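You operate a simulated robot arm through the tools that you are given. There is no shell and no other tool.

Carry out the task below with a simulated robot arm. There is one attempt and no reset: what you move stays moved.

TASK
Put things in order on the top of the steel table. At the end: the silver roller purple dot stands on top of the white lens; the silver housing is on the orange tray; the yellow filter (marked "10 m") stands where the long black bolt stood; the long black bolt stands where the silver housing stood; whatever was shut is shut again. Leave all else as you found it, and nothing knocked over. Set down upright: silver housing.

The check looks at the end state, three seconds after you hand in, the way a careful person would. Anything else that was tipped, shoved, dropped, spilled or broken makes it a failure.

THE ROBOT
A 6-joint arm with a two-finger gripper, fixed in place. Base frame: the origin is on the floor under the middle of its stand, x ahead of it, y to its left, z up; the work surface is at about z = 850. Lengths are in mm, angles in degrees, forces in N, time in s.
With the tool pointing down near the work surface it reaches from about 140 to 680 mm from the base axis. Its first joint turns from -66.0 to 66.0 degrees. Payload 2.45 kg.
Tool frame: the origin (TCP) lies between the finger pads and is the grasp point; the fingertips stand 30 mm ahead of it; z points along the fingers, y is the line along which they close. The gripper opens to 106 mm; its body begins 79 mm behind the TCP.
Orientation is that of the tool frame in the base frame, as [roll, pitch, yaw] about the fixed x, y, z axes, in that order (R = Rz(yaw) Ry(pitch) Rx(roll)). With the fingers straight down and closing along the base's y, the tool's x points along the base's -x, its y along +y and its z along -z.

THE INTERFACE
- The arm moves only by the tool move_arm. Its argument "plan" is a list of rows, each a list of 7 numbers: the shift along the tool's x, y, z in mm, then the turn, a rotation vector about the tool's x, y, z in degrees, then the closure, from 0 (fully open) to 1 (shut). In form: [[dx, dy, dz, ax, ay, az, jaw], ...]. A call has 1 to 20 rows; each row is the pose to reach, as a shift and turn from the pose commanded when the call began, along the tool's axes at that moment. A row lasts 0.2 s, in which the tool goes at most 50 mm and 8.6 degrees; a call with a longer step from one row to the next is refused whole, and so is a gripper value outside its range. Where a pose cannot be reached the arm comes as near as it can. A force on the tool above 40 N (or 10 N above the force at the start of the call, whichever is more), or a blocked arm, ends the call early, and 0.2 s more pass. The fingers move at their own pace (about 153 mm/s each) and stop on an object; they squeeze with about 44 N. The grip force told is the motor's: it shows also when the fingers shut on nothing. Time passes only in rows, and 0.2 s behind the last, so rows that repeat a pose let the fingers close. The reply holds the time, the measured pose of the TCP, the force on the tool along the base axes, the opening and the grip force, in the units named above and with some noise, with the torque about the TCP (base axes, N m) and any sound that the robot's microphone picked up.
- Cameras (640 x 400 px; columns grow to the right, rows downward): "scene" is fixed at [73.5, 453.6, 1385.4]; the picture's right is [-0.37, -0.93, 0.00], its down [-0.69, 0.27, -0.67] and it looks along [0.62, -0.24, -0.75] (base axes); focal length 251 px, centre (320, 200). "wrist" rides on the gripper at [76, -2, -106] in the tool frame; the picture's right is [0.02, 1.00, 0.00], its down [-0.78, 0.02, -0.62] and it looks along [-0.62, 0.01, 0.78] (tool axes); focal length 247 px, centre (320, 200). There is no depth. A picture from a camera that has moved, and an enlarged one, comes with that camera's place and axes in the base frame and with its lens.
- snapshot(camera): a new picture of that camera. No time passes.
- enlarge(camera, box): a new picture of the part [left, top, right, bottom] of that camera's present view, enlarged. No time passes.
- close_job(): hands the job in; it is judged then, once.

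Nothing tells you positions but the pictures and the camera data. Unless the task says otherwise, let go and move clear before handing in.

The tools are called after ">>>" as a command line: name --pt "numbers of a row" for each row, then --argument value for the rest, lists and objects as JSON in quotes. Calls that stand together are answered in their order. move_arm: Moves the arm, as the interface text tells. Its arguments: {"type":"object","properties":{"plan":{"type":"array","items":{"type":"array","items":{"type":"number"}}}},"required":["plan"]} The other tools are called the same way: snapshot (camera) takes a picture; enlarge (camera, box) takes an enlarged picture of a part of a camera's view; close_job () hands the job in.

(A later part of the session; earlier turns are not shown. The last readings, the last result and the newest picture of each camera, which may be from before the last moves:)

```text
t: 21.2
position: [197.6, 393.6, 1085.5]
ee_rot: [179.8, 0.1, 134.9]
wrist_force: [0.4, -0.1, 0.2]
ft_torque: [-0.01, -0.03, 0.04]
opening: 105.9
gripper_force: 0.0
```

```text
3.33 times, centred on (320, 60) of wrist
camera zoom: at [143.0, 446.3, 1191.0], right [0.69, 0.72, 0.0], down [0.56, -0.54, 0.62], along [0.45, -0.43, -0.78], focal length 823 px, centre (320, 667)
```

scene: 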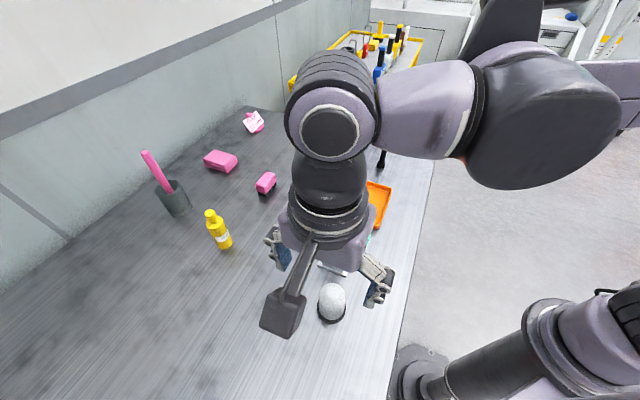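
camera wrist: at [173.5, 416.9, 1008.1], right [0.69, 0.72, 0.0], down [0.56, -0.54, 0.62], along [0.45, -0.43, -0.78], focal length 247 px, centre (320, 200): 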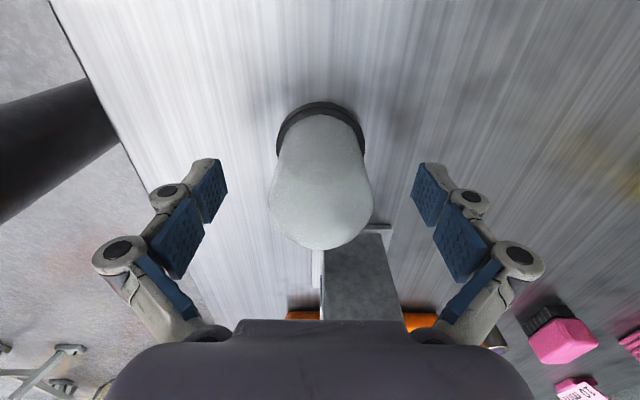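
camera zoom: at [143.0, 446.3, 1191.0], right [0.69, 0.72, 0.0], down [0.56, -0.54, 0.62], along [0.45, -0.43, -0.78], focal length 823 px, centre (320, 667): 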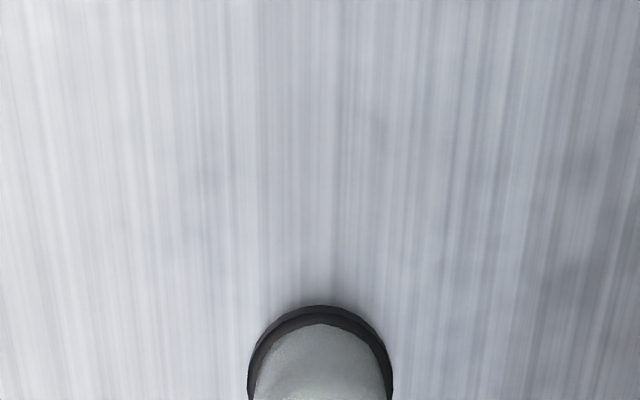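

>>> move_arm --pt "-5.5 -8 0 0 0 -8.5 0" --pt "-11 -16 0 0 0 -17 0" --pt "-16.5 -23 0 0 0 -25.5 0" --pt "-22 -31 0 0 0 -34 0" --pt "-28 -39 0 0 0 -42.5 0" --pt "-33 -47 0 0 0 -51 0" --pt "-39 -54 0 0 0 -59.5 0" --pt "-45 -62 0 0 0 -68 0" --pt "-50 -70 0 0 0 -76.5 0" --pt "-56 -78 0 0 0 -85 0" --pt "-61 -85 0 0 0 -93 0"

>>> move_arm --pt "0 0 40 0 -8 0 0" --pt "0 0 80 0 -16 0 0" --pt "0 0 120 0 -24 0 0" --pt "0 0 150 0 -30 0 0" --pt "0 0 160 0 -30 0 0"

>>> snapshot --camera "wrist"

>>> snapshot --camera "scene"

```text
t: 23.6
position: [182.9, 291.8, 1081.8]
ee_rot: [-180.0, 0.2, -132.0]
wrist_force: [0.7, 0.3, -0.1]
ft_torque: [0.0, -0.03, -0.01]
opening: 105.7
gripper_force: 0.0
```

```text
t: 24.8
position: [186.4, 291.7, 922.1]
ee_rot: [-179.8, 30.2, -132.0]
wrist_force: [0.1, 0.1, 0.3]
ft_torque: [0.04, 0.0, 0.03]
opening: 106.2
gripper_force: 0.0
```

```text
taken
camera wrist: at [107.8, 200.3, 975.5], right [-0.76, 0.66, -0.01], down [0.23, 0.28, 0.93], along [0.61, 0.7, -0.36], focal length 247 px, centre (320, 200)
```

wrist: 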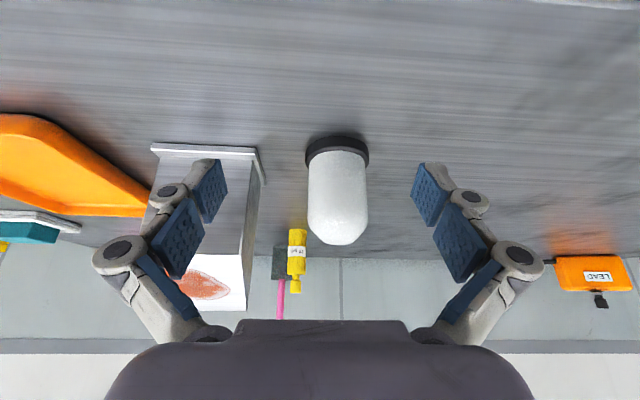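

```text
taken
```

scene: 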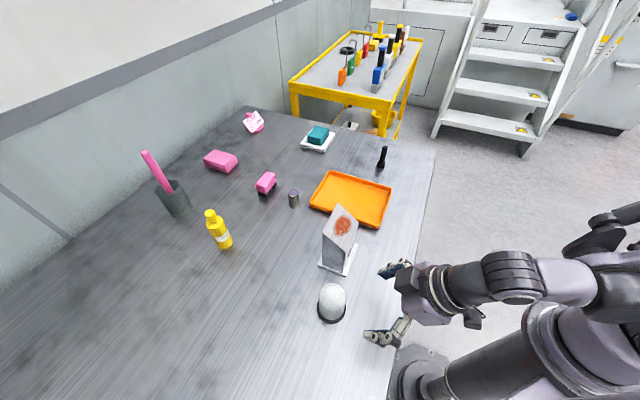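

>>> enlarge --camera "wrist" --box '[290, 180, 390, 260]'

>>> enlarge --camera "scene" --box '[300, 270, 380, 330]'

>>> enlarge --camera "wrist" --box '[140, 130, 290, 320]'

```text
5.00 times, centred on (340, 220) of wrist
camera zoom: at [107.8, 200.3, 975.5], right [-0.76, 0.66, -0.01], down [0.23, 0.28, 0.93], along [0.61, 0.7, -0.36], focal length 1235 px, centre (220, 100)
```

zoom: 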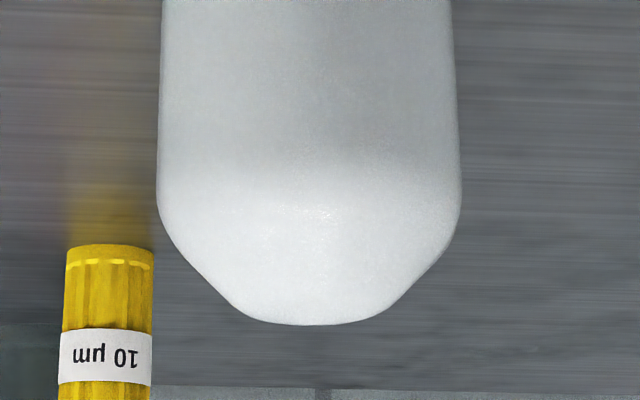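

```text
6.67 times, centred on (340, 300) of scene
camera zoom: at [73.5, 453.6, 1385.4], right [-0.37, -0.93, 0.0], down [-0.69, 0.27, -0.67], along [0.62, -0.24, -0.75], focal length 1671 px, centre (187, -467)
```

zoom: 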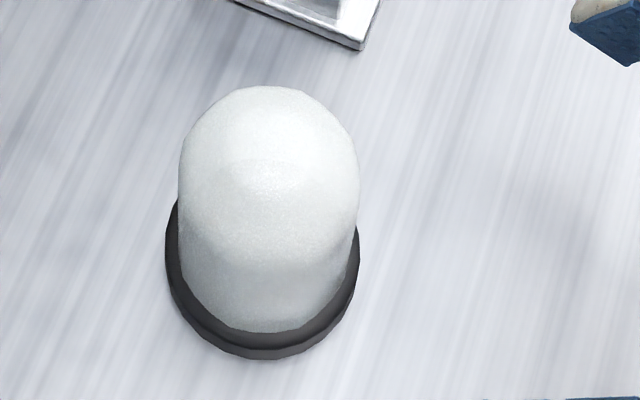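

```text
2.11 times, centred on (215, 225) of wrist
camera zoom: at [107.8, 200.3, 975.5], right [-0.76, 0.66, -0.01], down [0.23, 0.28, 0.93], along [0.61, 0.7, -0.36], focal length 520 px, centre (541, 147)
```

zoom: 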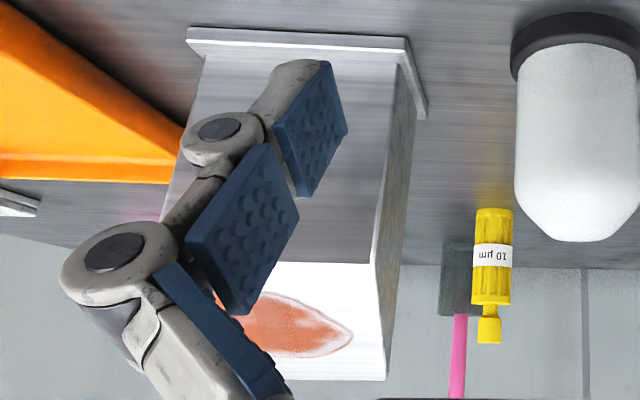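

The lens stands within about 1 mm of where it was. Its profile shows a truncated cone with a flat top about 21 mm wide at z≈935, so the roller can stand there. Next is the housing: I'll rise, turn the gripper to line up with its sides and look at it from above.

>>> move_arm --pt "-20 0 -35 0 8 0 0" --pt "-40 0 -70 0 16 0 0" --pt "-60 0 -104 0 24 0 0" --pt "-80 0 -138 0 30 0 0" --pt "-80 0 -138 0 30 0 0"

>>> move_arm --pt "0 0 -10 0 0 8.5 0" --pt "0 0 -20 0 0 17 0" --pt "-10 -4 -20 0 0 25.5 0" --pt "-20 -8 -20 0 0 34 0" --pt "-30 -12 -20 0 0 42.5 0" --pt "-45 -16 -20 0 0 51 0" --pt "-60 -20 -20 0 0 59.5 0" --pt "-75 -40 -20 0 0 68 0" --pt "-90 -60 -20 0 0 76.5 0" --pt "-100 -80 -20 0 0 85 0" --pt "-110 -105 -20 0 0 93 0" --pt "-110 -108 -20 0 0 93 0"

>>> snapshot --camera "wrist"

```text
t: 26.0
position: [183.2, 292.2, 1082.4]
ee_rot: [-179.9, 0.1, -132.0]
wrist_force: [0.1, -0.5, 0.1]
ft_torque: [0.01, 0.01, 0.01]
opening: 106.2
gripper_force: 0.1
```

```text
t: 28.6
position: [339.6, 301.2, 1103.6]
ee_rot: [180.0, 0.1, 134.8]
wrist_force: [-0.1, 0.8, -0.1]
ft_torque: [0.03, 0.01, -0.03]
opening: 105.9
gripper_force: 0.2
```

```text
taken
camera wrist: at [283.1, 351.6, 1207.9], right [0.69, 0.72, 0.0], down [0.56, -0.54, 0.62], along [0.45, -0.43, -0.78], focal length 247 px, centre (320, 200)
```

wrist: 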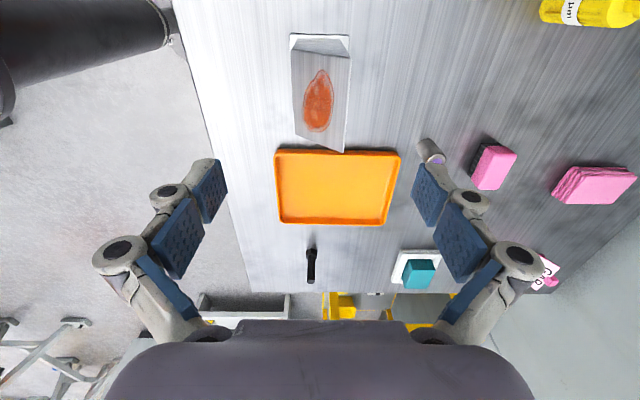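

>>> enlarge --camera "wrist" --box '[240, 20, 400, 160]'

>>> enlarge --camera "wrist" --box '[240, 130, 440, 300]'

>>> enlarge --camera "scene" --box '[300, 180, 400, 280]'

```text
2.86 times, centred on (320, 90) of wrist
camera zoom: at [283.1, 351.6, 1207.9], right [0.69, 0.72, 0.0], down [0.56, -0.54, 0.62], along [0.45, -0.43, -0.78], focal length 706 px, centre (320, 514)
```

zoom: 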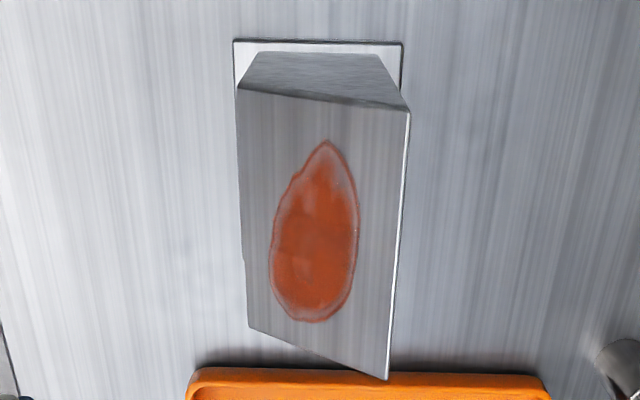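

```text
2.35 times, centred on (340, 215) of wrist
camera zoom: at [283.1, 351.6, 1207.9], right [0.69, 0.72, 0.0], down [0.56, -0.54, 0.62], along [0.45, -0.43, -0.78], focal length 581 px, centre (273, 165)
```

zoom: 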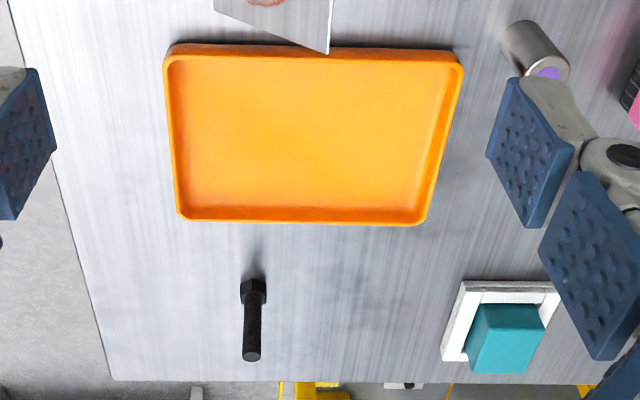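

```text
4.00 times, centred on (350, 230) of scene
camera zoom: at [73.5, 453.6, 1385.4], right [-0.37, -0.93, 0.0], down [-0.69, 0.27, -0.67], along [0.62, -0.24, -0.75], focal length 1003 px, centre (200, 80)
```

zoom: 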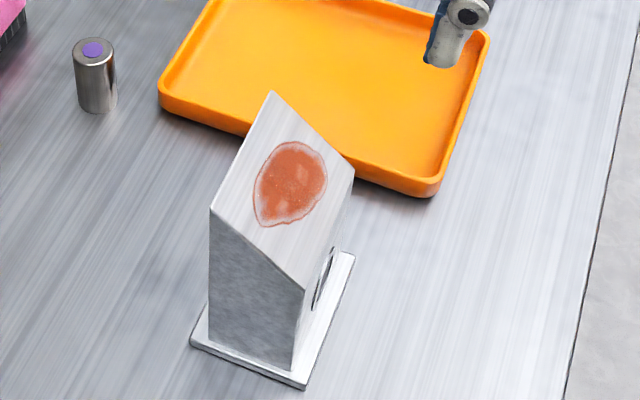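

The housing is centred right below the tool. Its body is about 52 mm deep and 83 mm wide on a 71×95 mm base plate, at (338.6, 301). I'll lower and grip it across front and back.

>>> move_arm --pt "0 -1 45 0 0 0 0" --pt "0 -1 90 0 0 0 0" --pt "0 -1 110 0 0 0 0" --pt "0 -1 110 0 0 0 0"

>>> snapshot --camera "wrist"

>>> snapshot --camera "scene"

```text
t: 29.6
position: [337.1, 302.6, 994.6]
ee_rot: [179.9, 0.1, 135.0]
wrist_force: [0.0, 0.4, -0.4]
ft_torque: [-0.01, 0.01, 0.03]
opening: 105.8
gripper_force: 0.0
```

```text
taken
camera wrist: at [281.8, 354.5, 1098.6], right [0.69, 0.72, 0.0], down [0.56, -0.54, 0.62], along [0.45, -0.43, -0.78], focal length 247 px, centre (320, 200)
```

wrist: 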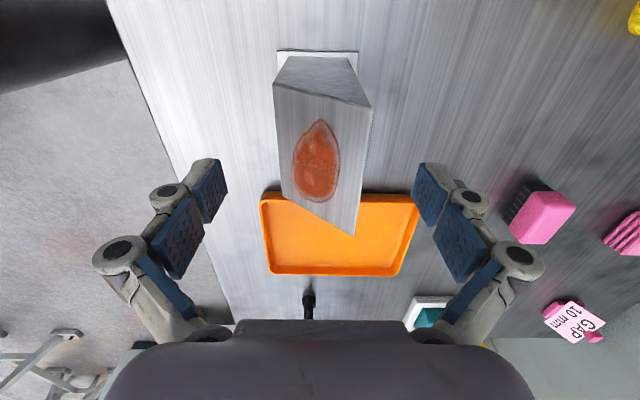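

```text
taken
```

scene: 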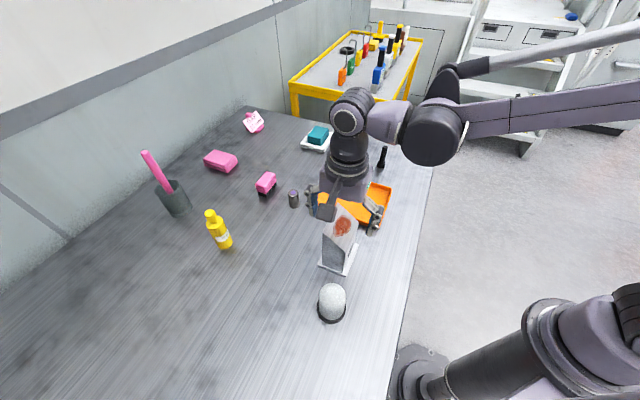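

>>> move_arm --pt "0 -1.5 30 0 0 0 0" --pt "0 -1.5 60 0 0 0 0" --pt "0 -1.5 78 0 0 0 0" --pt "0 -1.5 78 0 0 0 0"

>>> snapshot --camera "wrist"

>>> enlarge --camera "scene" --box '[280, 150, 420, 330]'

```text
t: 30.6
position: [338.5, 299.5, 913.8]
ee_rot: [180.0, 0.0, 135.2]
wrist_force: [0.4, 0.2, -0.6]
ft_torque: [-0.03, 0.01, -0.01]
opening: 106.1
gripper_force: 0.0
```

```text
taken
camera wrist: at [283.1, 350.8, 1019.1], right [0.69, 0.72, 0.0], down [0.56, -0.54, 0.62], along [0.45, -0.43, -0.78], focal length 247 px, centre (320, 200)
```

wrist: 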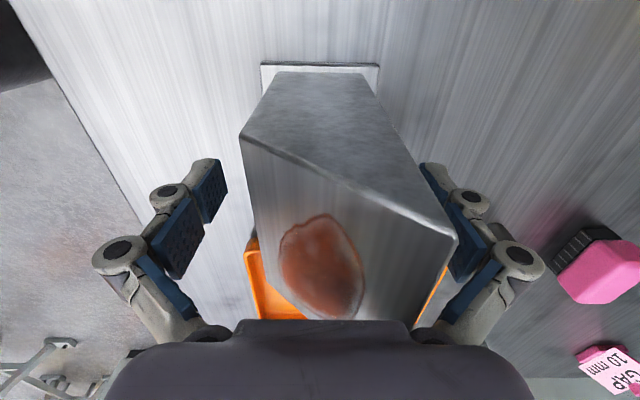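

```text
2.22 times, centred on (350, 240) of scene
camera zoom: at [73.5, 453.6, 1385.4], right [-0.37, -0.93, 0.0], down [-0.69, 0.27, -0.67], along [0.62, -0.24, -0.75], focal length 557 px, centre (253, 111)
```

zoom: 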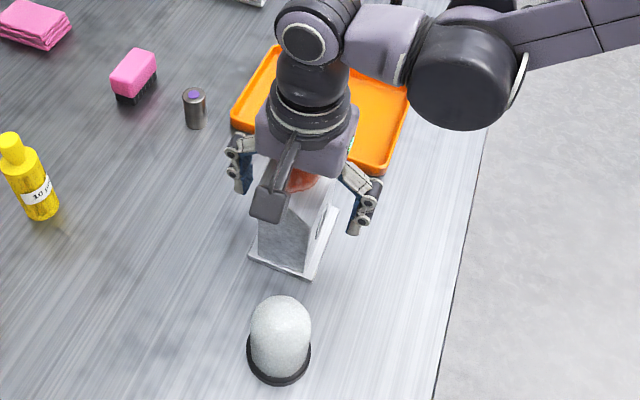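

>>> move_arm --pt "0 0 0 0 0 0 0.2" --pt "0 0 0 0 0 0 0.4" --pt "0 0 0 0 0 0 0.5" --pt "0 0 0 0 0 0 1" --pt "0 0 0 0 0 0 1" --pt "0 0 0 0 0 0 1"

>>> snapshot --camera "wrist"

```text
t: 32.0
position: [338.7, 298.1, 913.2]
ee_rot: [180.0, 0.2, 135.0]
wrist_force: [-5.9, -6.0, 16.6]
ft_torque: [-0.83, 0.89, 0.0]
opening: 51.4
gripper_force: 43.6
```

```text
taken
camera wrist: at [282.6, 350.4, 1019.8], right [0.69, 0.72, 0.0], down [0.56, -0.54, 0.62], along [0.45, -0.43, -0.78], focal length 247 px, centre (320, 200)
```

wrist: 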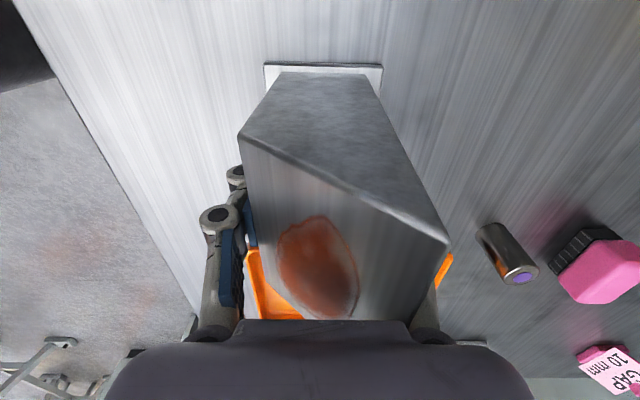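

>>> move_arm --pt "0 0 -2 0 0 0 1" --pt "0 0 -5 0 0 0 1" --pt "0 0 -10 0 0 0 1" --pt "0 0 -10 0 0 0 1" --pt "0 0 -10 0 0 0 1"

>>> snapshot --camera "wrist"

>>> enlarge --camera "scene" --box '[280, 150, 420, 330]'

```text
t: 33.2
position: [337.1, 300.1, 923.8]
ee_rot: [179.9, 0.2, 135.0]
wrist_force: [-0.5, -0.3, -2.7]
ft_torque: [0.0, 0.0, -0.05]
opening: 51.6
gripper_force: 43.7
```

```text
taken
camera wrist: at [281.8, 350.5, 1029.7], right [0.69, 0.72, 0.0], down [0.56, -0.54, 0.62], along [0.45, -0.43, -0.78], focal length 247 px, centre (320, 200)
```

wrist: 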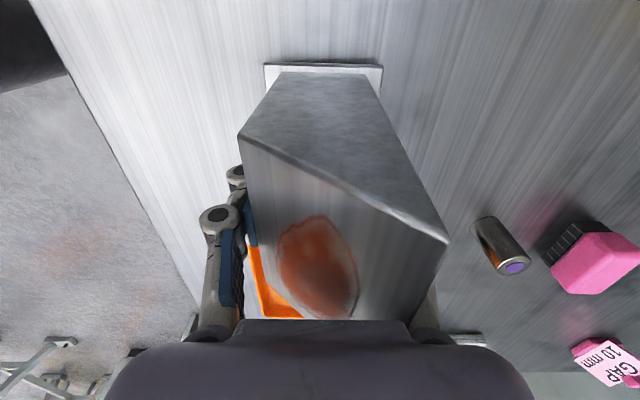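

```text
2.22 times, centred on (350, 240) of scene
camera zoom: at [73.5, 453.6, 1385.4], right [-0.37, -0.93, 0.0], down [-0.69, 0.27, -0.67], along [0.62, -0.24, -0.75], focal length 557 px, centre (253, 111)
```

zoom: 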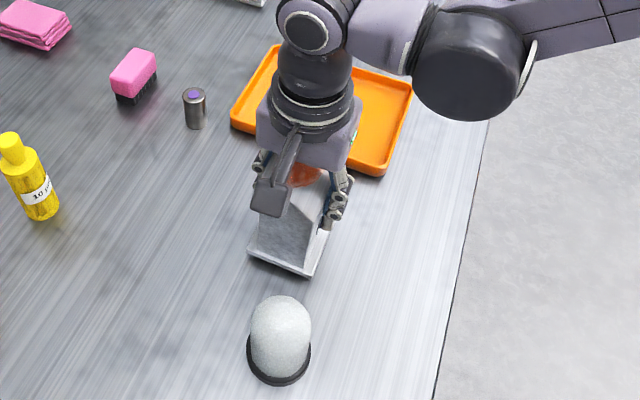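

The housing is held level and weighs about 2.7 N. I'll lift it over the tray at about (485, 196) and check before lowering.

>>> move_arm --pt "0 0 -25 0 0 0 1" --pt "0 0 -50 0 0 0 1" --pt "0 0 -75 0 0 0 1" --pt "-30 5 -75 0 0 0 1" --pt "-60 10 -75 0 0 0 1" --pt "-90 15 -75 0 0 0 1" --pt "-120 20 -75 0 0 0 1" --pt "-150 25 -75 0 0 0 1" --pt "-178 29 -75 0 0 0 1" --pt "-178 29 -75 0 0 0 1" --pt "-178 29 -75 0 0 0 1"

>>> snapshot --camera "wrist"

>>> snapshot --camera "scene"

```text
t: 35.6
position: [481.9, 193.9, 1001.9]
ee_rot: [179.9, 0.1, 135.0]
wrist_force: [0.1, 0.5, -1.7]
ft_torque: [-0.01, 0.0, 0.04]
opening: 51.4
gripper_force: 44.0
```

```text
taken
camera wrist: at [427.0, 245.5, 1106.1], right [0.69, 0.72, 0.0], down [0.56, -0.54, 0.62], along [0.45, -0.43, -0.78], focal length 247 px, centre (320, 200)
```

wrist: 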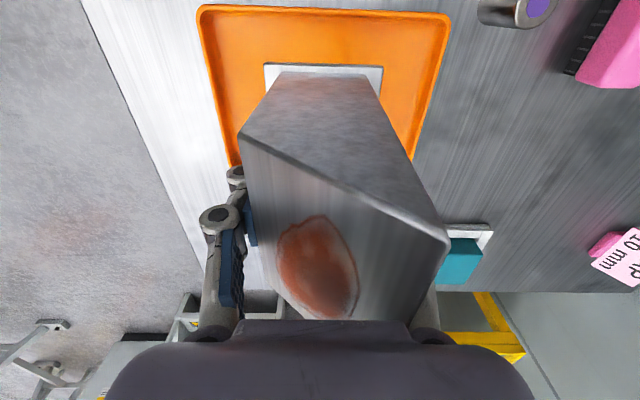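

```text
taken
```

scene: 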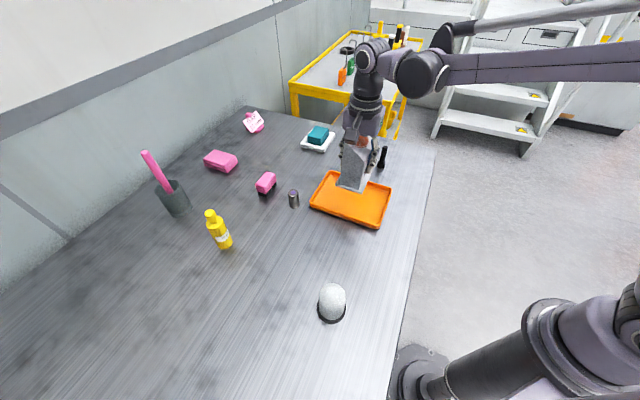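

>>> move_arm --pt "-4 0 25 0 0 0 1" --pt "-4 0 50 0 0 0 1" --pt "-4 0 68 0 0 0 1" --pt "-4 0 72 0 0 0 1" --pt "-4 0 72 0 0 0 1"

>>> snapshot --camera "wrist"

>>> enlarge --camera "scene" --box '[290, 130, 430, 240]'

```text
t: 36.8
position: [485.8, 192.4, 927.2]
ee_rot: [179.8, 0.1, 134.9]
wrist_force: [-0.4, 0.6, -2.0]
ft_torque: [0.0, -0.03, 0.02]
opening: 51.8
gripper_force: 43.7
```

```text
taken
camera wrist: at [430.7, 242.9, 1033.4], right [0.69, 0.72, 0.0], down [0.56, -0.54, 0.62], along [0.45, -0.43, -0.78], focal length 247 px, centre (320, 200)
```

wrist: 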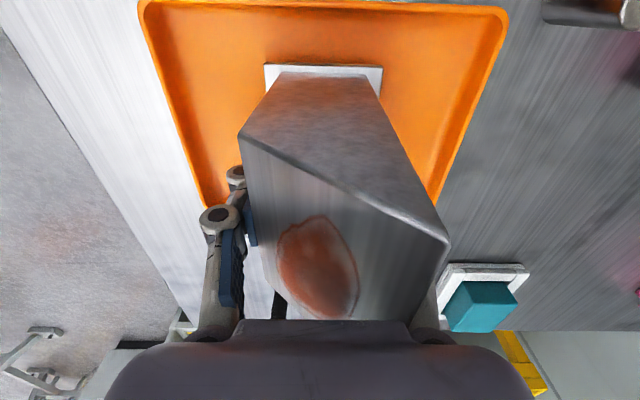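

```text
3.64 times, centred on (360, 185) of scene
camera zoom: at [73.5, 453.6, 1385.4], right [-0.37, -0.93, 0.0], down [-0.69, 0.27, -0.67], along [0.62, -0.24, -0.75], focal length 912 px, centre (174, 254)
```

zoom: 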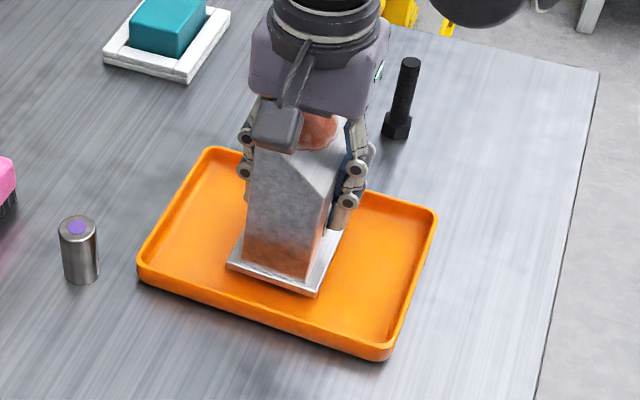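

>>> move_arm --pt "0 0 2 0 0 0 1" --pt "0 0 4 0 0 0 1" --pt "0 0 6 0 0 0 1" --pt "0 0 6 0 0 0 1"

>>> enlarge --camera "scene" --box '[290, 130, 430, 240]'

```text
t: 37.8
position: [485.1, 190.8, 922.1]
ee_rot: [179.8, 0.2, 135.0]
wrist_force: [-0.8, 0.2, -1.7]
ft_torque: [-0.04, 0.01, 0.0]
opening: 51.6
gripper_force: 44.3
```

```text
3.64 times, centred on (360, 185) of scene
camera zoom: at [73.5, 453.6, 1385.4], right [-0.37, -0.93, 0.0], down [-0.69, 0.27, -0.67], along [0.62, -0.24, -0.75], focal length 912 px, centre (174, 254)
```

zoom: 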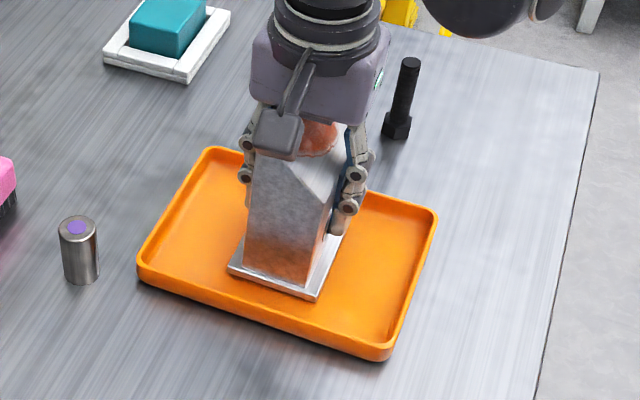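

>>> move_arm --pt "0 0 1 0 0 0 1" --pt "0 0 2 0 0 0 1" --pt "0 0 2 0 0 0 1"

>>> move_arm --pt "0 0 0.5 0 0 0 1" --pt "0 0 1 0 0 0 1" --pt "0 0 1 0 0 0 1"

```text
t: 38.6
position: [485.2, 192.1, 921.0]
ee_rot: [179.9, 0.1, 135.0]
wrist_force: [-0.5, 0.0, -2.8]
ft_torque: [0.0, 0.02, 0.01]
opening: 51.8
gripper_force: 44.2
```

```text
t: 39.4
position: [485.8, 190.5, 920.2]
ee_rot: [179.9, -0.1, 135.0]
wrist_force: [-0.2, 5.7, 23.0]
ft_torque: [-0.43, 0.57, -0.16]
opening: 51.5
gripper_force: 43.9
```

>>> move_arm --pt "0 0 -0.6 0 0 0 1" --pt "0 0 -0.6 0 0 0 0.48" --pt "0 0 -0.6 0 0 0 0.4" --pt "0 0 -0.6 0 0 0 0.2" --pt "0 0 -0.6 0 0 0 0" --pt "0 0 -0.6 0 0 0 0"

>>> snapshot --camera "wrist"

>>> enlarge --camera "scene" --box '[290, 130, 430, 240]'

```text
t: 40.8
position: [485.7, 190.3, 919.4]
ee_rot: [179.9, 0.1, 135.0]
wrist_force: [0.4, -0.3, 0.4]
ft_torque: [0.02, 0.01, -0.02]
opening: 106.0
gripper_force: 0.1
```

```text
taken
camera wrist: at [430.6, 241.7, 1024.5], right [0.69, 0.72, 0.0], down [0.56, -0.54, 0.62], along [0.45, -0.43, -0.78], focal length 247 px, centre (320, 200)
```

wrist: 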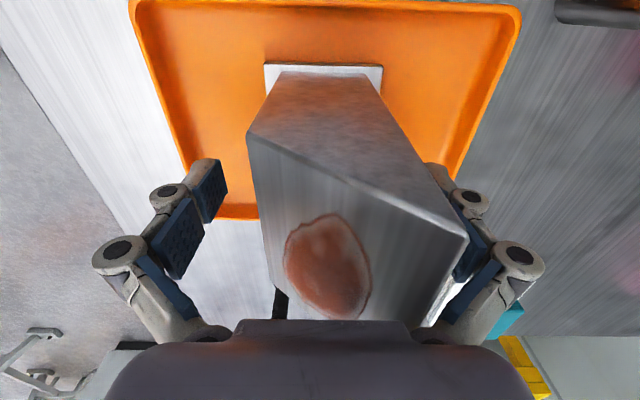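

```text
3.64 times, centred on (360, 185) of scene
camera zoom: at [73.5, 453.6, 1385.4], right [-0.37, -0.93, 0.0], down [-0.69, 0.27, -0.67], along [0.62, -0.24, -0.75], focal length 912 px, centre (174, 254)
```

zoom: 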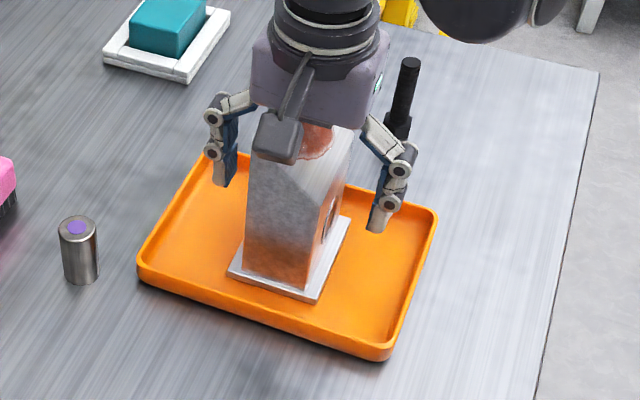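

The housing stands upright on the tray. I'll rise clear and go over the bolt, which stands at about (580.5, 42).

>>> move_arm --pt "0 0 -40 0 0 0 0" --pt "0 0 -80 0 0 0 0" --pt "0 0 -120 0 0 0 0" --pt "0 0 -160 0 0 0 0" --pt "-28 -6 -160 0 0 -7.5 0" --pt "-57 -12 -160 0 0 -15 0" --pt "-86 -19 -160 0 0 -22.5 0" --pt "-115 -25 -160 0 0 -30 0" --pt "-143 -31 -160 0 0 -37.5 0" --pt "-172 -38 -160 0 0 -45 0" --pt "-172 -38 -160 0 0 -45 0"

>>> snapshot --camera "wrist"

>>> snapshot --camera "scene"

```text
t: 43.2
position: [580.3, 43.2, 1078.6]
ee_rot: [180.0, 0.1, -179.9]
wrist_force: [-0.6, 0.1, -0.1]
ft_torque: [-0.01, -0.04, 0.02]
opening: 106.1
gripper_force: 0.1
```

```text
taken
camera wrist: at [503.3, 40.2, 1183.7], right [-0.02, 1.0, 0.0], down [0.78, 0.02, 0.62], along [0.62, 0.01, -0.78], focal length 247 px, centre (320, 200)
```

wrist: 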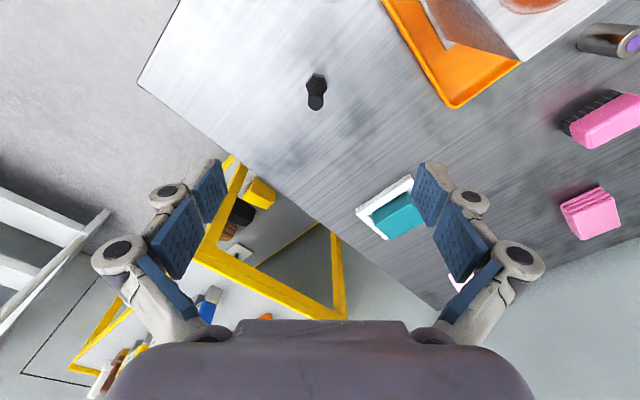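

```text
taken
```

scene: 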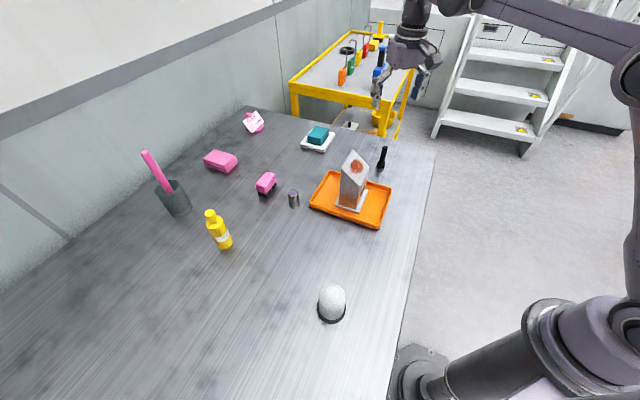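

>>> enlarge --camera "wrist" --box '[260, 50, 380, 130]'

>>> enlarge --camera "scene" --box '[360, 135, 410, 175]'

>>> enlarge --camera "scene" --box '[280, 130, 420, 240]'

```text
5.00 times, centred on (320, 90) of wrist
camera zoom: at [503.3, 40.2, 1183.7], right [-0.02, 1.0, 0.0], down [0.78, 0.02, 0.62], along [0.62, 0.01, -0.78], focal length 1235 px, centre (320, 750)
```

zoom: 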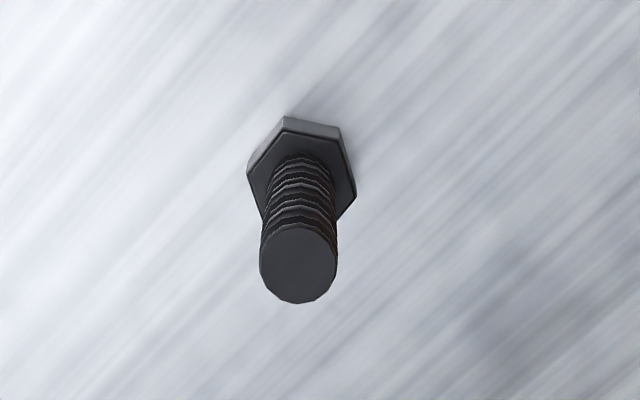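

```text
10.00 times, centred on (385, 155) of scene
camera zoom: at [73.5, 453.6, 1385.4], right [-0.37, -0.93, 0.0], down [-0.69, 0.27, -0.67], along [0.62, -0.24, -0.75], focal length 2507 px, centre (-330, 650)
```

zoom: 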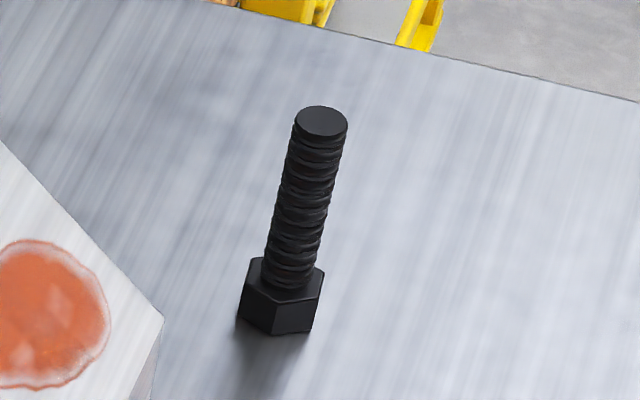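

```text
3.64 times, centred on (350, 185) of scene
camera zoom: at [73.5, 453.6, 1385.4], right [-0.37, -0.93, 0.0], down [-0.69, 0.27, -0.67], along [0.62, -0.24, -0.75], focal length 912 px, centre (211, 254)
```

zoom: 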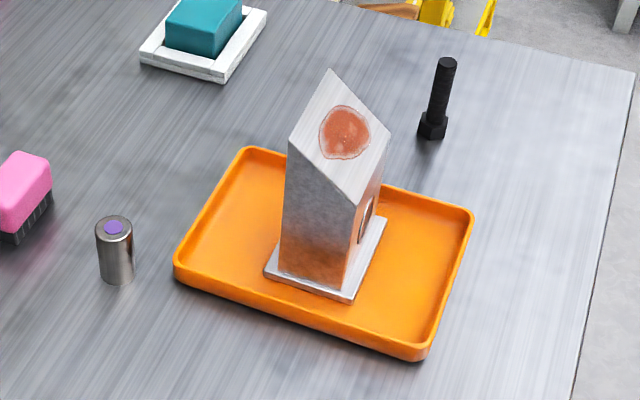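

>>> move_arm --pt "-4 -5 40 0 0 0 0" --pt "-4 -5 80 0 0 0 0" --pt "-4 -5 110 0 0 0 0" --pt "-4 -5 110 0 0 0 0" --pt "-4 -5 110 0 0 0 0"

>>> snapshot --camera "wrist"

>>> enlarge --camera "wrist" --box '[260, 80, 380, 160]'

```text
t: 44.4
position: [583.4, 39.1, 966.5]
ee_rot: [-180.0, 0.1, -179.9]
wrist_force: [0.0, 0.0, 0.4]
ft_torque: [0.0, 0.01, -0.03]
opening: 106.0
gripper_force: 0.1
```

```text
taken
camera wrist: at [507.1, 34.8, 1072.3], right [-0.02, 1.0, 0.0], down [0.78, 0.02, 0.62], along [0.62, 0.01, -0.78], focal length 247 px, centre (320, 200)
```

wrist: 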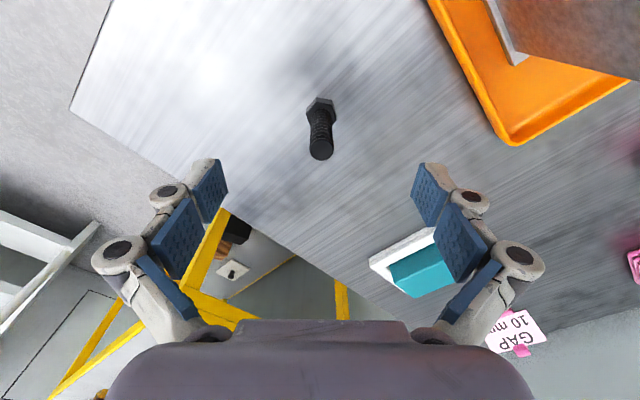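

```text
5.00 times, centred on (320, 120) of wrist
camera zoom: at [507.1, 34.8, 1072.3], right [-0.02, 1.0, 0.0], down [0.78, 0.02, 0.62], along [0.62, 0.01, -0.78], focal length 1235 px, centre (320, 600)
```

zoom: 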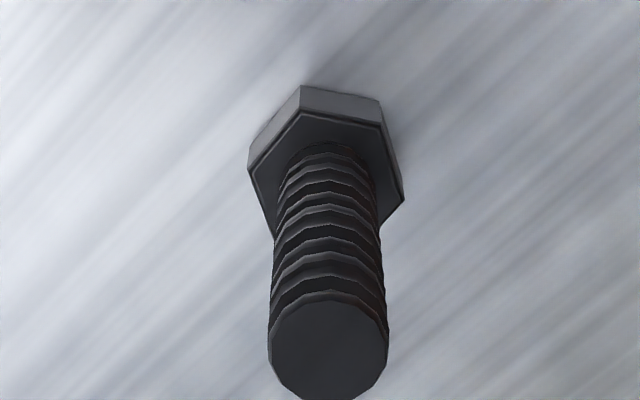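

>>> move_arm --pt "0.5 0.5 30 0 0 0 0" --pt "0.5 0.5 60 0 0 0 0" --pt "0.5 0.5 66 0 0 0 0" --pt "0.5 0.5 66 0 0 0 0.3" --pt "0.5 0.5 66 0 0 0 0.6" --pt "0.5 0.5 66 0 0 0 0.8" --pt "0.5 0.5 66 0 0 0 1" --pt "0.5 0.5 66 0 0 0 1"

>>> snapshot --camera "wrist"

```text
t: 46.2
position: [585.3, 38.9, 901.1]
ee_rot: [-179.9, 0.1, 180.0]
wrist_force: [-0.4, -0.3, 0.2]
ft_torque: [0.03, 0.02, 0.01]
opening: 14.9
gripper_force: 41.3
```

```text
taken
camera wrist: at [508.5, 35.6, 1006.6], right [-0.02, 1.0, 0.0], down [0.78, 0.02, 0.62], along [0.62, 0.01, -0.78], focal length 247 px, centre (320, 200)
```

wrist: 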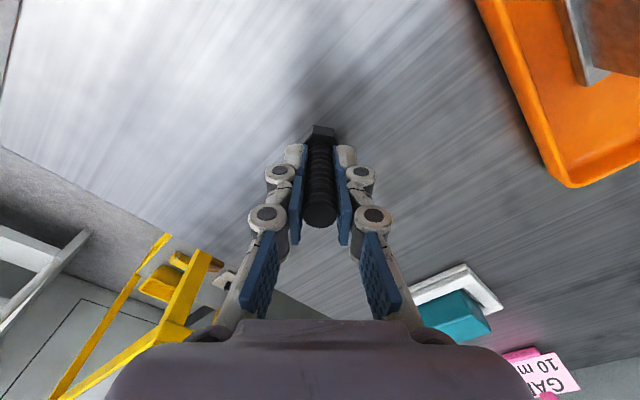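

The bolt is gripped. I'll lift it well above the housing (z≈1076) and carry it to the housing's old place at (338.6, 300.7).

>>> move_arm --pt "0 0 -10 0 0 0 1" --pt "0 0 -45 0 0 0 1" --pt "0 0 -90 0 0 0 1" --pt "0 0 -135 0 0 0 1" --pt "0 0 -175 0 0 0 1" --pt "27 29 -175 0 0 5 1" --pt "54 58 -175 0 0 10 1" --pt "82 87 -175 0 0 15 1" --pt "109 116 -175 0 0 20 1" --pt "136 145 -175 0 0 25 1" --pt "163 174 -175 0 0 30 1" --pt "191 203 -175 0 0 35 1" --pt "218 232 -175 0 0 40 1" --pt "245.5 261.5 -175 0 0 45 1" --pt "245.5 261.5 -175 0 0 45 1" --pt "245.5 261.5 -175 0 0 45 1"

>>> snapshot --camera "wrist"

>>> snapshot --camera "scene"

```text
t: 49.6
position: [337.7, 299.4, 1080.7]
ee_rot: [179.9, 0.1, 135.0]
wrist_force: [-0.5, 0.6, -1.4]
ft_torque: [0.0, -0.03, -0.01]
opening: 14.3
gripper_force: 41.2
```

```text
taken
camera wrist: at [281.8, 351.9, 1186.3], right [0.69, 0.72, 0.0], down [0.56, -0.54, 0.62], along [0.45, -0.43, -0.78], focal length 247 px, centre (320, 200)
```

wrist: 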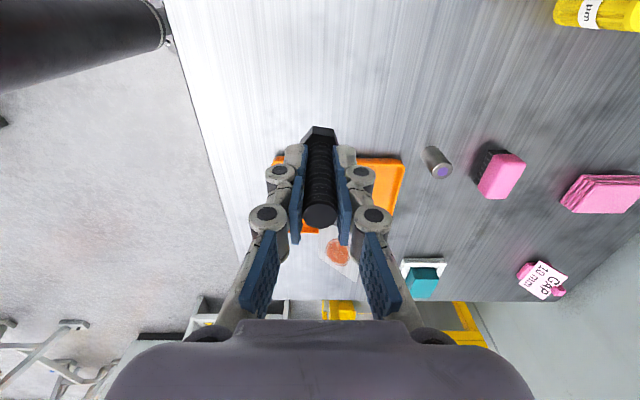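

```text
taken
```

scene: 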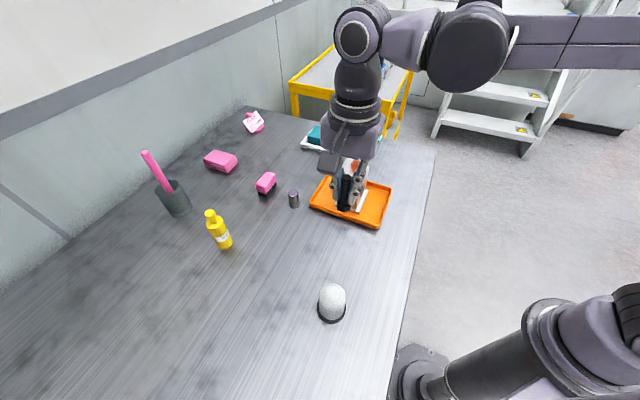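

>>> move_arm --pt "0 0 45 0 0 0 1" --pt "0 0 90 0 0 0 1" --pt "0 0 135 0 0 0 1" --pt "0 0 158 0 0 0 1" --pt "0 0 166 0 0 0 1" --pt "0 0 166 0 0 0 1"

>>> enlarge --camera "scene" --box '[280, 190, 420, 330]'

>>> snapshot --camera "wrist"

```text
t: 51.0
position: [340.1, 301.6, 913.7]
ee_rot: [179.9, 0.0, 135.0]
wrist_force: [-0.8, 0.2, -1.9]
ft_torque: [-0.01, 0.03, -0.01]
opening: 14.3
gripper_force: 40.9
```

```text
2.86 times, centred on (350, 260) of scene
camera zoom: at [73.5, 453.6, 1385.4], right [-0.37, -0.93, 0.0], down [-0.69, 0.27, -0.67], along [0.62, -0.24, -0.75], focal length 716 px, centre (234, 29)
```

zoom: 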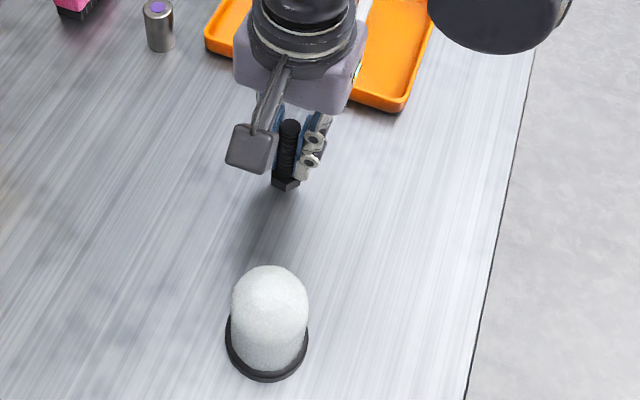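

```text
taken
camera wrist: at [284.0, 352.5, 1018.5], right [0.69, 0.72, 0.0], down [0.56, -0.54, 0.62], along [0.45, -0.43, -0.78], focal length 247 px, centre (320, 200)
```

wrist: 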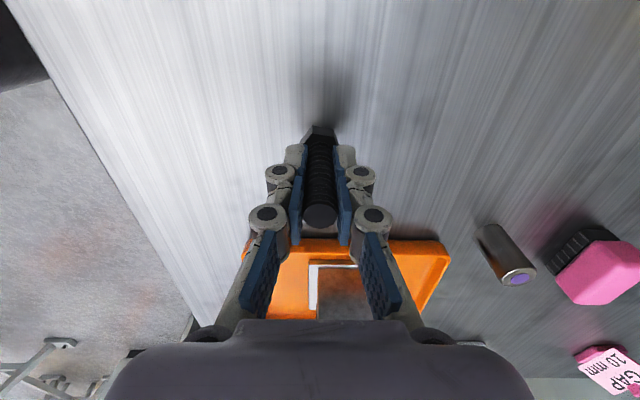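

>>> move_arm --pt "0 0 2 0 0 0 1" --pt "0 0 4 0 0 0 1" --pt "0 0 6 0 0 0 1" --pt "0 0 7 0 0 0 1" --pt "0 0 7 0 0 0 1"

>>> move_arm --pt "0 0 0.5 0 0 0 1" --pt "0 0 1 0 0 0 1" --pt "0 0 1 0 0 0 1"

>>> enlarge --camera "scene" --box '[300, 200, 400, 280]'

```text
t: 52.2
position: [339.4, 300.3, 904.6]
ee_rot: [179.9, 0.1, 135.0]
wrist_force: [-0.1, -0.3, -0.8]
ft_torque: [-0.01, -0.01, -0.03]
opening: 14.6
gripper_force: 40.4
```

```text
t: 53.0
position: [338.5, 298.5, 903.8]
ee_rot: [179.9, 0.1, 135.0]
wrist_force: [-0.1, 0.6, -1.3]
ft_torque: [0.0, 0.0, 0.02]
opening: 14.6
gripper_force: 41.4
```

```text
5.00 times, centred on (350, 240) of scene
camera zoom: at [73.5, 453.6, 1385.4], right [-0.37, -0.93, 0.0], down [-0.69, 0.27, -0.67], along [0.62, -0.24, -0.75], focal length 1253 px, centre (170, 0)
```

zoom: 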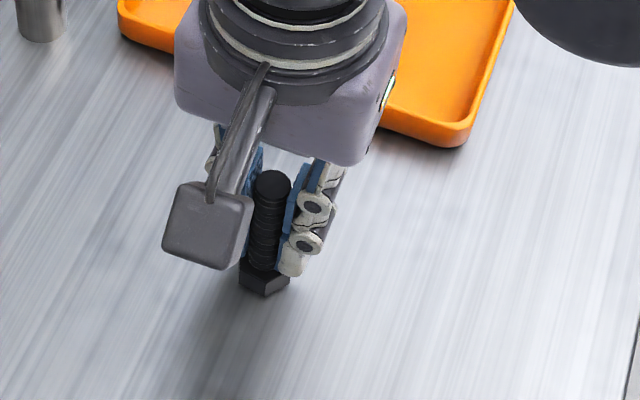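

>>> move_arm --pt "0 0 0.5 0 0 0 1" --pt "0 0 1 0 0 0 1" --pt "0 0 1 0 0 0 1"

>>> move_arm --pt "0 0 0.4 0 0 0 1" --pt "0 0 0.8 0 0 0 1" --pt "0 0 0.8 0 0 0 1"

```text
t: 53.8
position: [339.5, 299.2, 903.7]
ee_rot: [179.9, 0.2, 135.0]
wrist_force: [0.6, 0.2, -1.1]
ft_torque: [-0.02, 0.0, 0.03]
opening: 14.8
gripper_force: 41.1
```

```text
t: 54.6
position: [338.2, 299.9, 900.9]
ee_rot: [179.9, 0.1, 134.9]
wrist_force: [-0.2, -0.5, -1.0]
ft_torque: [0.01, 0.03, 0.03]
opening: 14.6
gripper_force: 40.8
```

>>> move_arm --pt "0 0 0.4 0 0 0 1" --pt "0 0 0.8 0 0 0 1" --pt "0 0 0.8 0 0 0 1"

>>> move_arm --pt "0 0 0.4 0 0 0 1" --pt "0 0 0.8 0 0 0 1" --pt "0 0 0.8 0 0 0 1"

>>> enlarge --camera "scene" --box '[320, 225, 370, 265]'

```text
t: 55.4
position: [338.7, 299.3, 901.4]
ee_rot: [179.9, 0.1, 135.0]
wrist_force: [-0.2, -0.5, -0.4]
ft_torque: [-0.01, 0.02, 0.03]
opening: 14.9
gripper_force: 40.6
```

```text
t: 56.2
position: [339.1, 299.8, 901.5]
ee_rot: [179.9, 0.0, 135.1]
wrist_force: [-1.9, 5.0, 15.1]
ft_torque: [0.21, 0.11, -0.03]
opening: 14.5
gripper_force: 41.0
```

```text
10.00 times, centred on (345, 245) of scene
camera zoom: at [73.3, 453.6, 1385.4], right [-0.37, -0.93, 0.0], down [-0.69, 0.27, -0.67], along [0.62, -0.24, -0.75], focal length 2507 px, centre (70, -250)
```

zoom: 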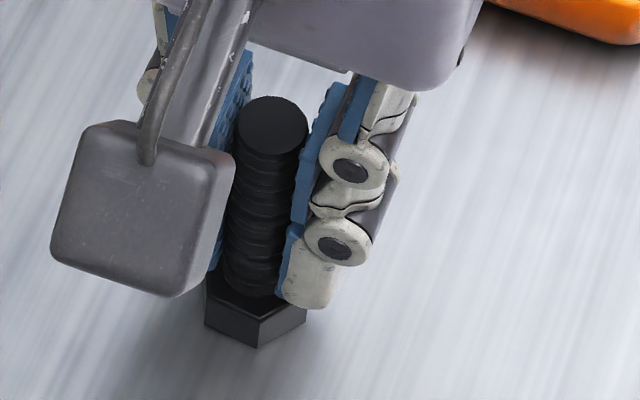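

>>> move_arm --pt "0 0 -0.5 0 0 0 1" --pt "0 0 -0.5 0 0 0 0.82" --pt "0 0 -0.5 0 0 0 0.75" --pt "0 0 -0.5 0 0 0 0.5" --pt "0 0 -0.5 0 0 0 0.2" --pt "0 0 -0.5 0 0 0 0" --pt "0 0 -0.5 0 0 0 0"

>>> snapshot --camera "wrist"

>>> enlarge --camera "scene" --box '[280, 190, 420, 330]'

```text
t: 57.8
position: [339.2, 300.8, 900.6]
ee_rot: [179.9, 0.1, 135.1]
wrist_force: [-0.9, 0.4, -0.5]
ft_torque: [0.0, -0.03, -0.01]
opening: 106.0
gripper_force: 0.0
```

```text
taken
camera wrist: at [284.0, 350.5, 1006.1], right [0.69, 0.72, 0.0], down [0.56, -0.54, 0.62], along [0.45, -0.43, -0.78], focal length 247 px, centre (320, 200)
```

wrist: 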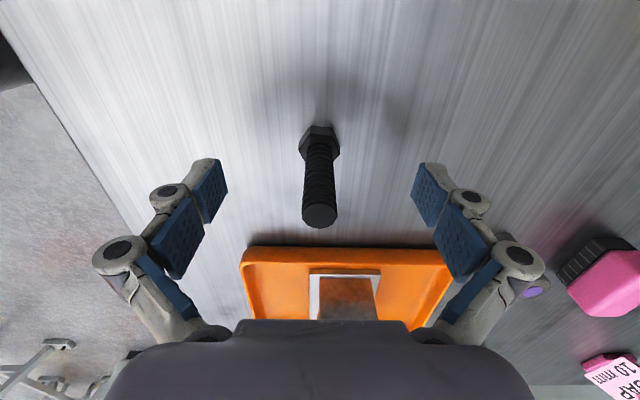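

```text
2.86 times, centred on (350, 260) of scene
camera zoom: at [73.5, 453.6, 1385.4], right [-0.37, -0.93, 0.0], down [-0.69, 0.27, -0.67], along [0.62, -0.24, -0.75], focal length 716 px, centre (234, 29)
```

zoom: 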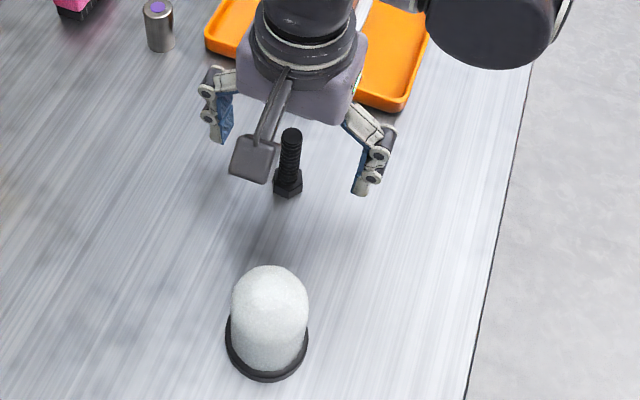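

The bolt stands upright in the housing's old spot. The yellow filter is next, at about (473, 549), a bit beyond straight-down reach, so I'll need an outward tilt. First I'll rise and look at it.

>>> move_arm --pt "0 0 -45 0 0 0 0" --pt "0 0 -90 0 0 0 0" --pt "0 0 -135 0 0 0 0" --pt "0 0 -180 0 0 0 0" --pt "6 9 -180 0 0 -8 0" --pt "12 18 -180 0 0 -16 0" --pt "18 27 -180 0 0 -24 0" --pt "23 35 -180 0 0 -32 0" --pt "29 44 -180 0 0 -40 0" --pt "35 53 -180 0 0 -48 0" --pt "40 62 -180 0 0 -56 0" --pt "46 71 -180 0 0 -64 0" --pt "52 80 -180 0 0 -72 0" --pt "58 88 -180 0 0 -80 0" --pt "63 97 -180 0 0 -88 0" --pt "69 106 -180 0 0 -94.3 0" --pt "69 106 -180 0 0 -94.3 0"

>>> snapshot --camera "wrist"

>>> snapshot --camera "scene"

```text
t: 61.4
position: [363.8, 423.1, 1080.5]
ee_rot: [-179.9, 0.2, -130.6]
wrist_force: [1.2, -0.2, 0.6]
ft_torque: [-0.01, 0.04, 0.03]
opening: 106.1
gripper_force: 0.0
```

```text
taken
camera wrist: at [315.0, 362.9, 1185.6], right [-0.77, 0.63, 0.0], down [0.5, 0.61, 0.62], along [0.4, 0.48, -0.78], focal length 247 px, centre (320, 200)
```

wrist: 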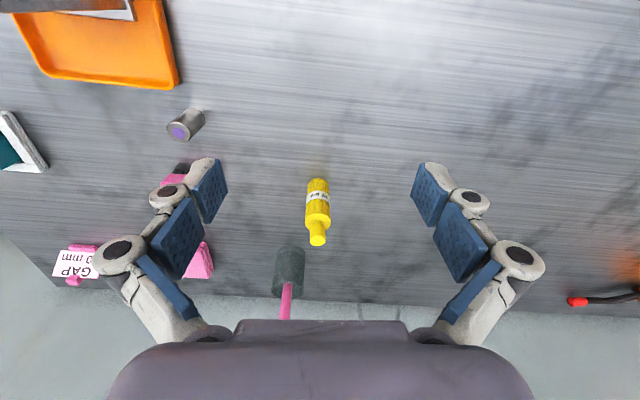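

```text
taken
```

scene: 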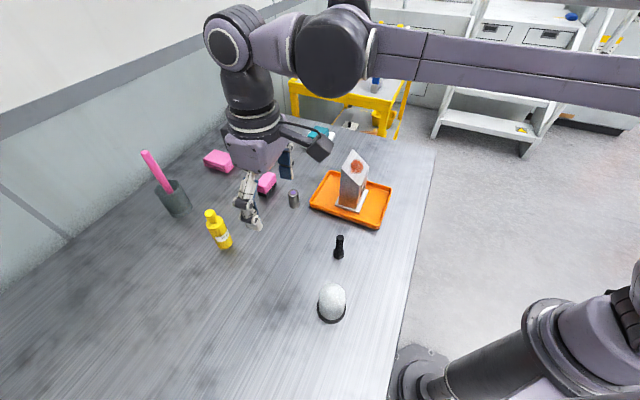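

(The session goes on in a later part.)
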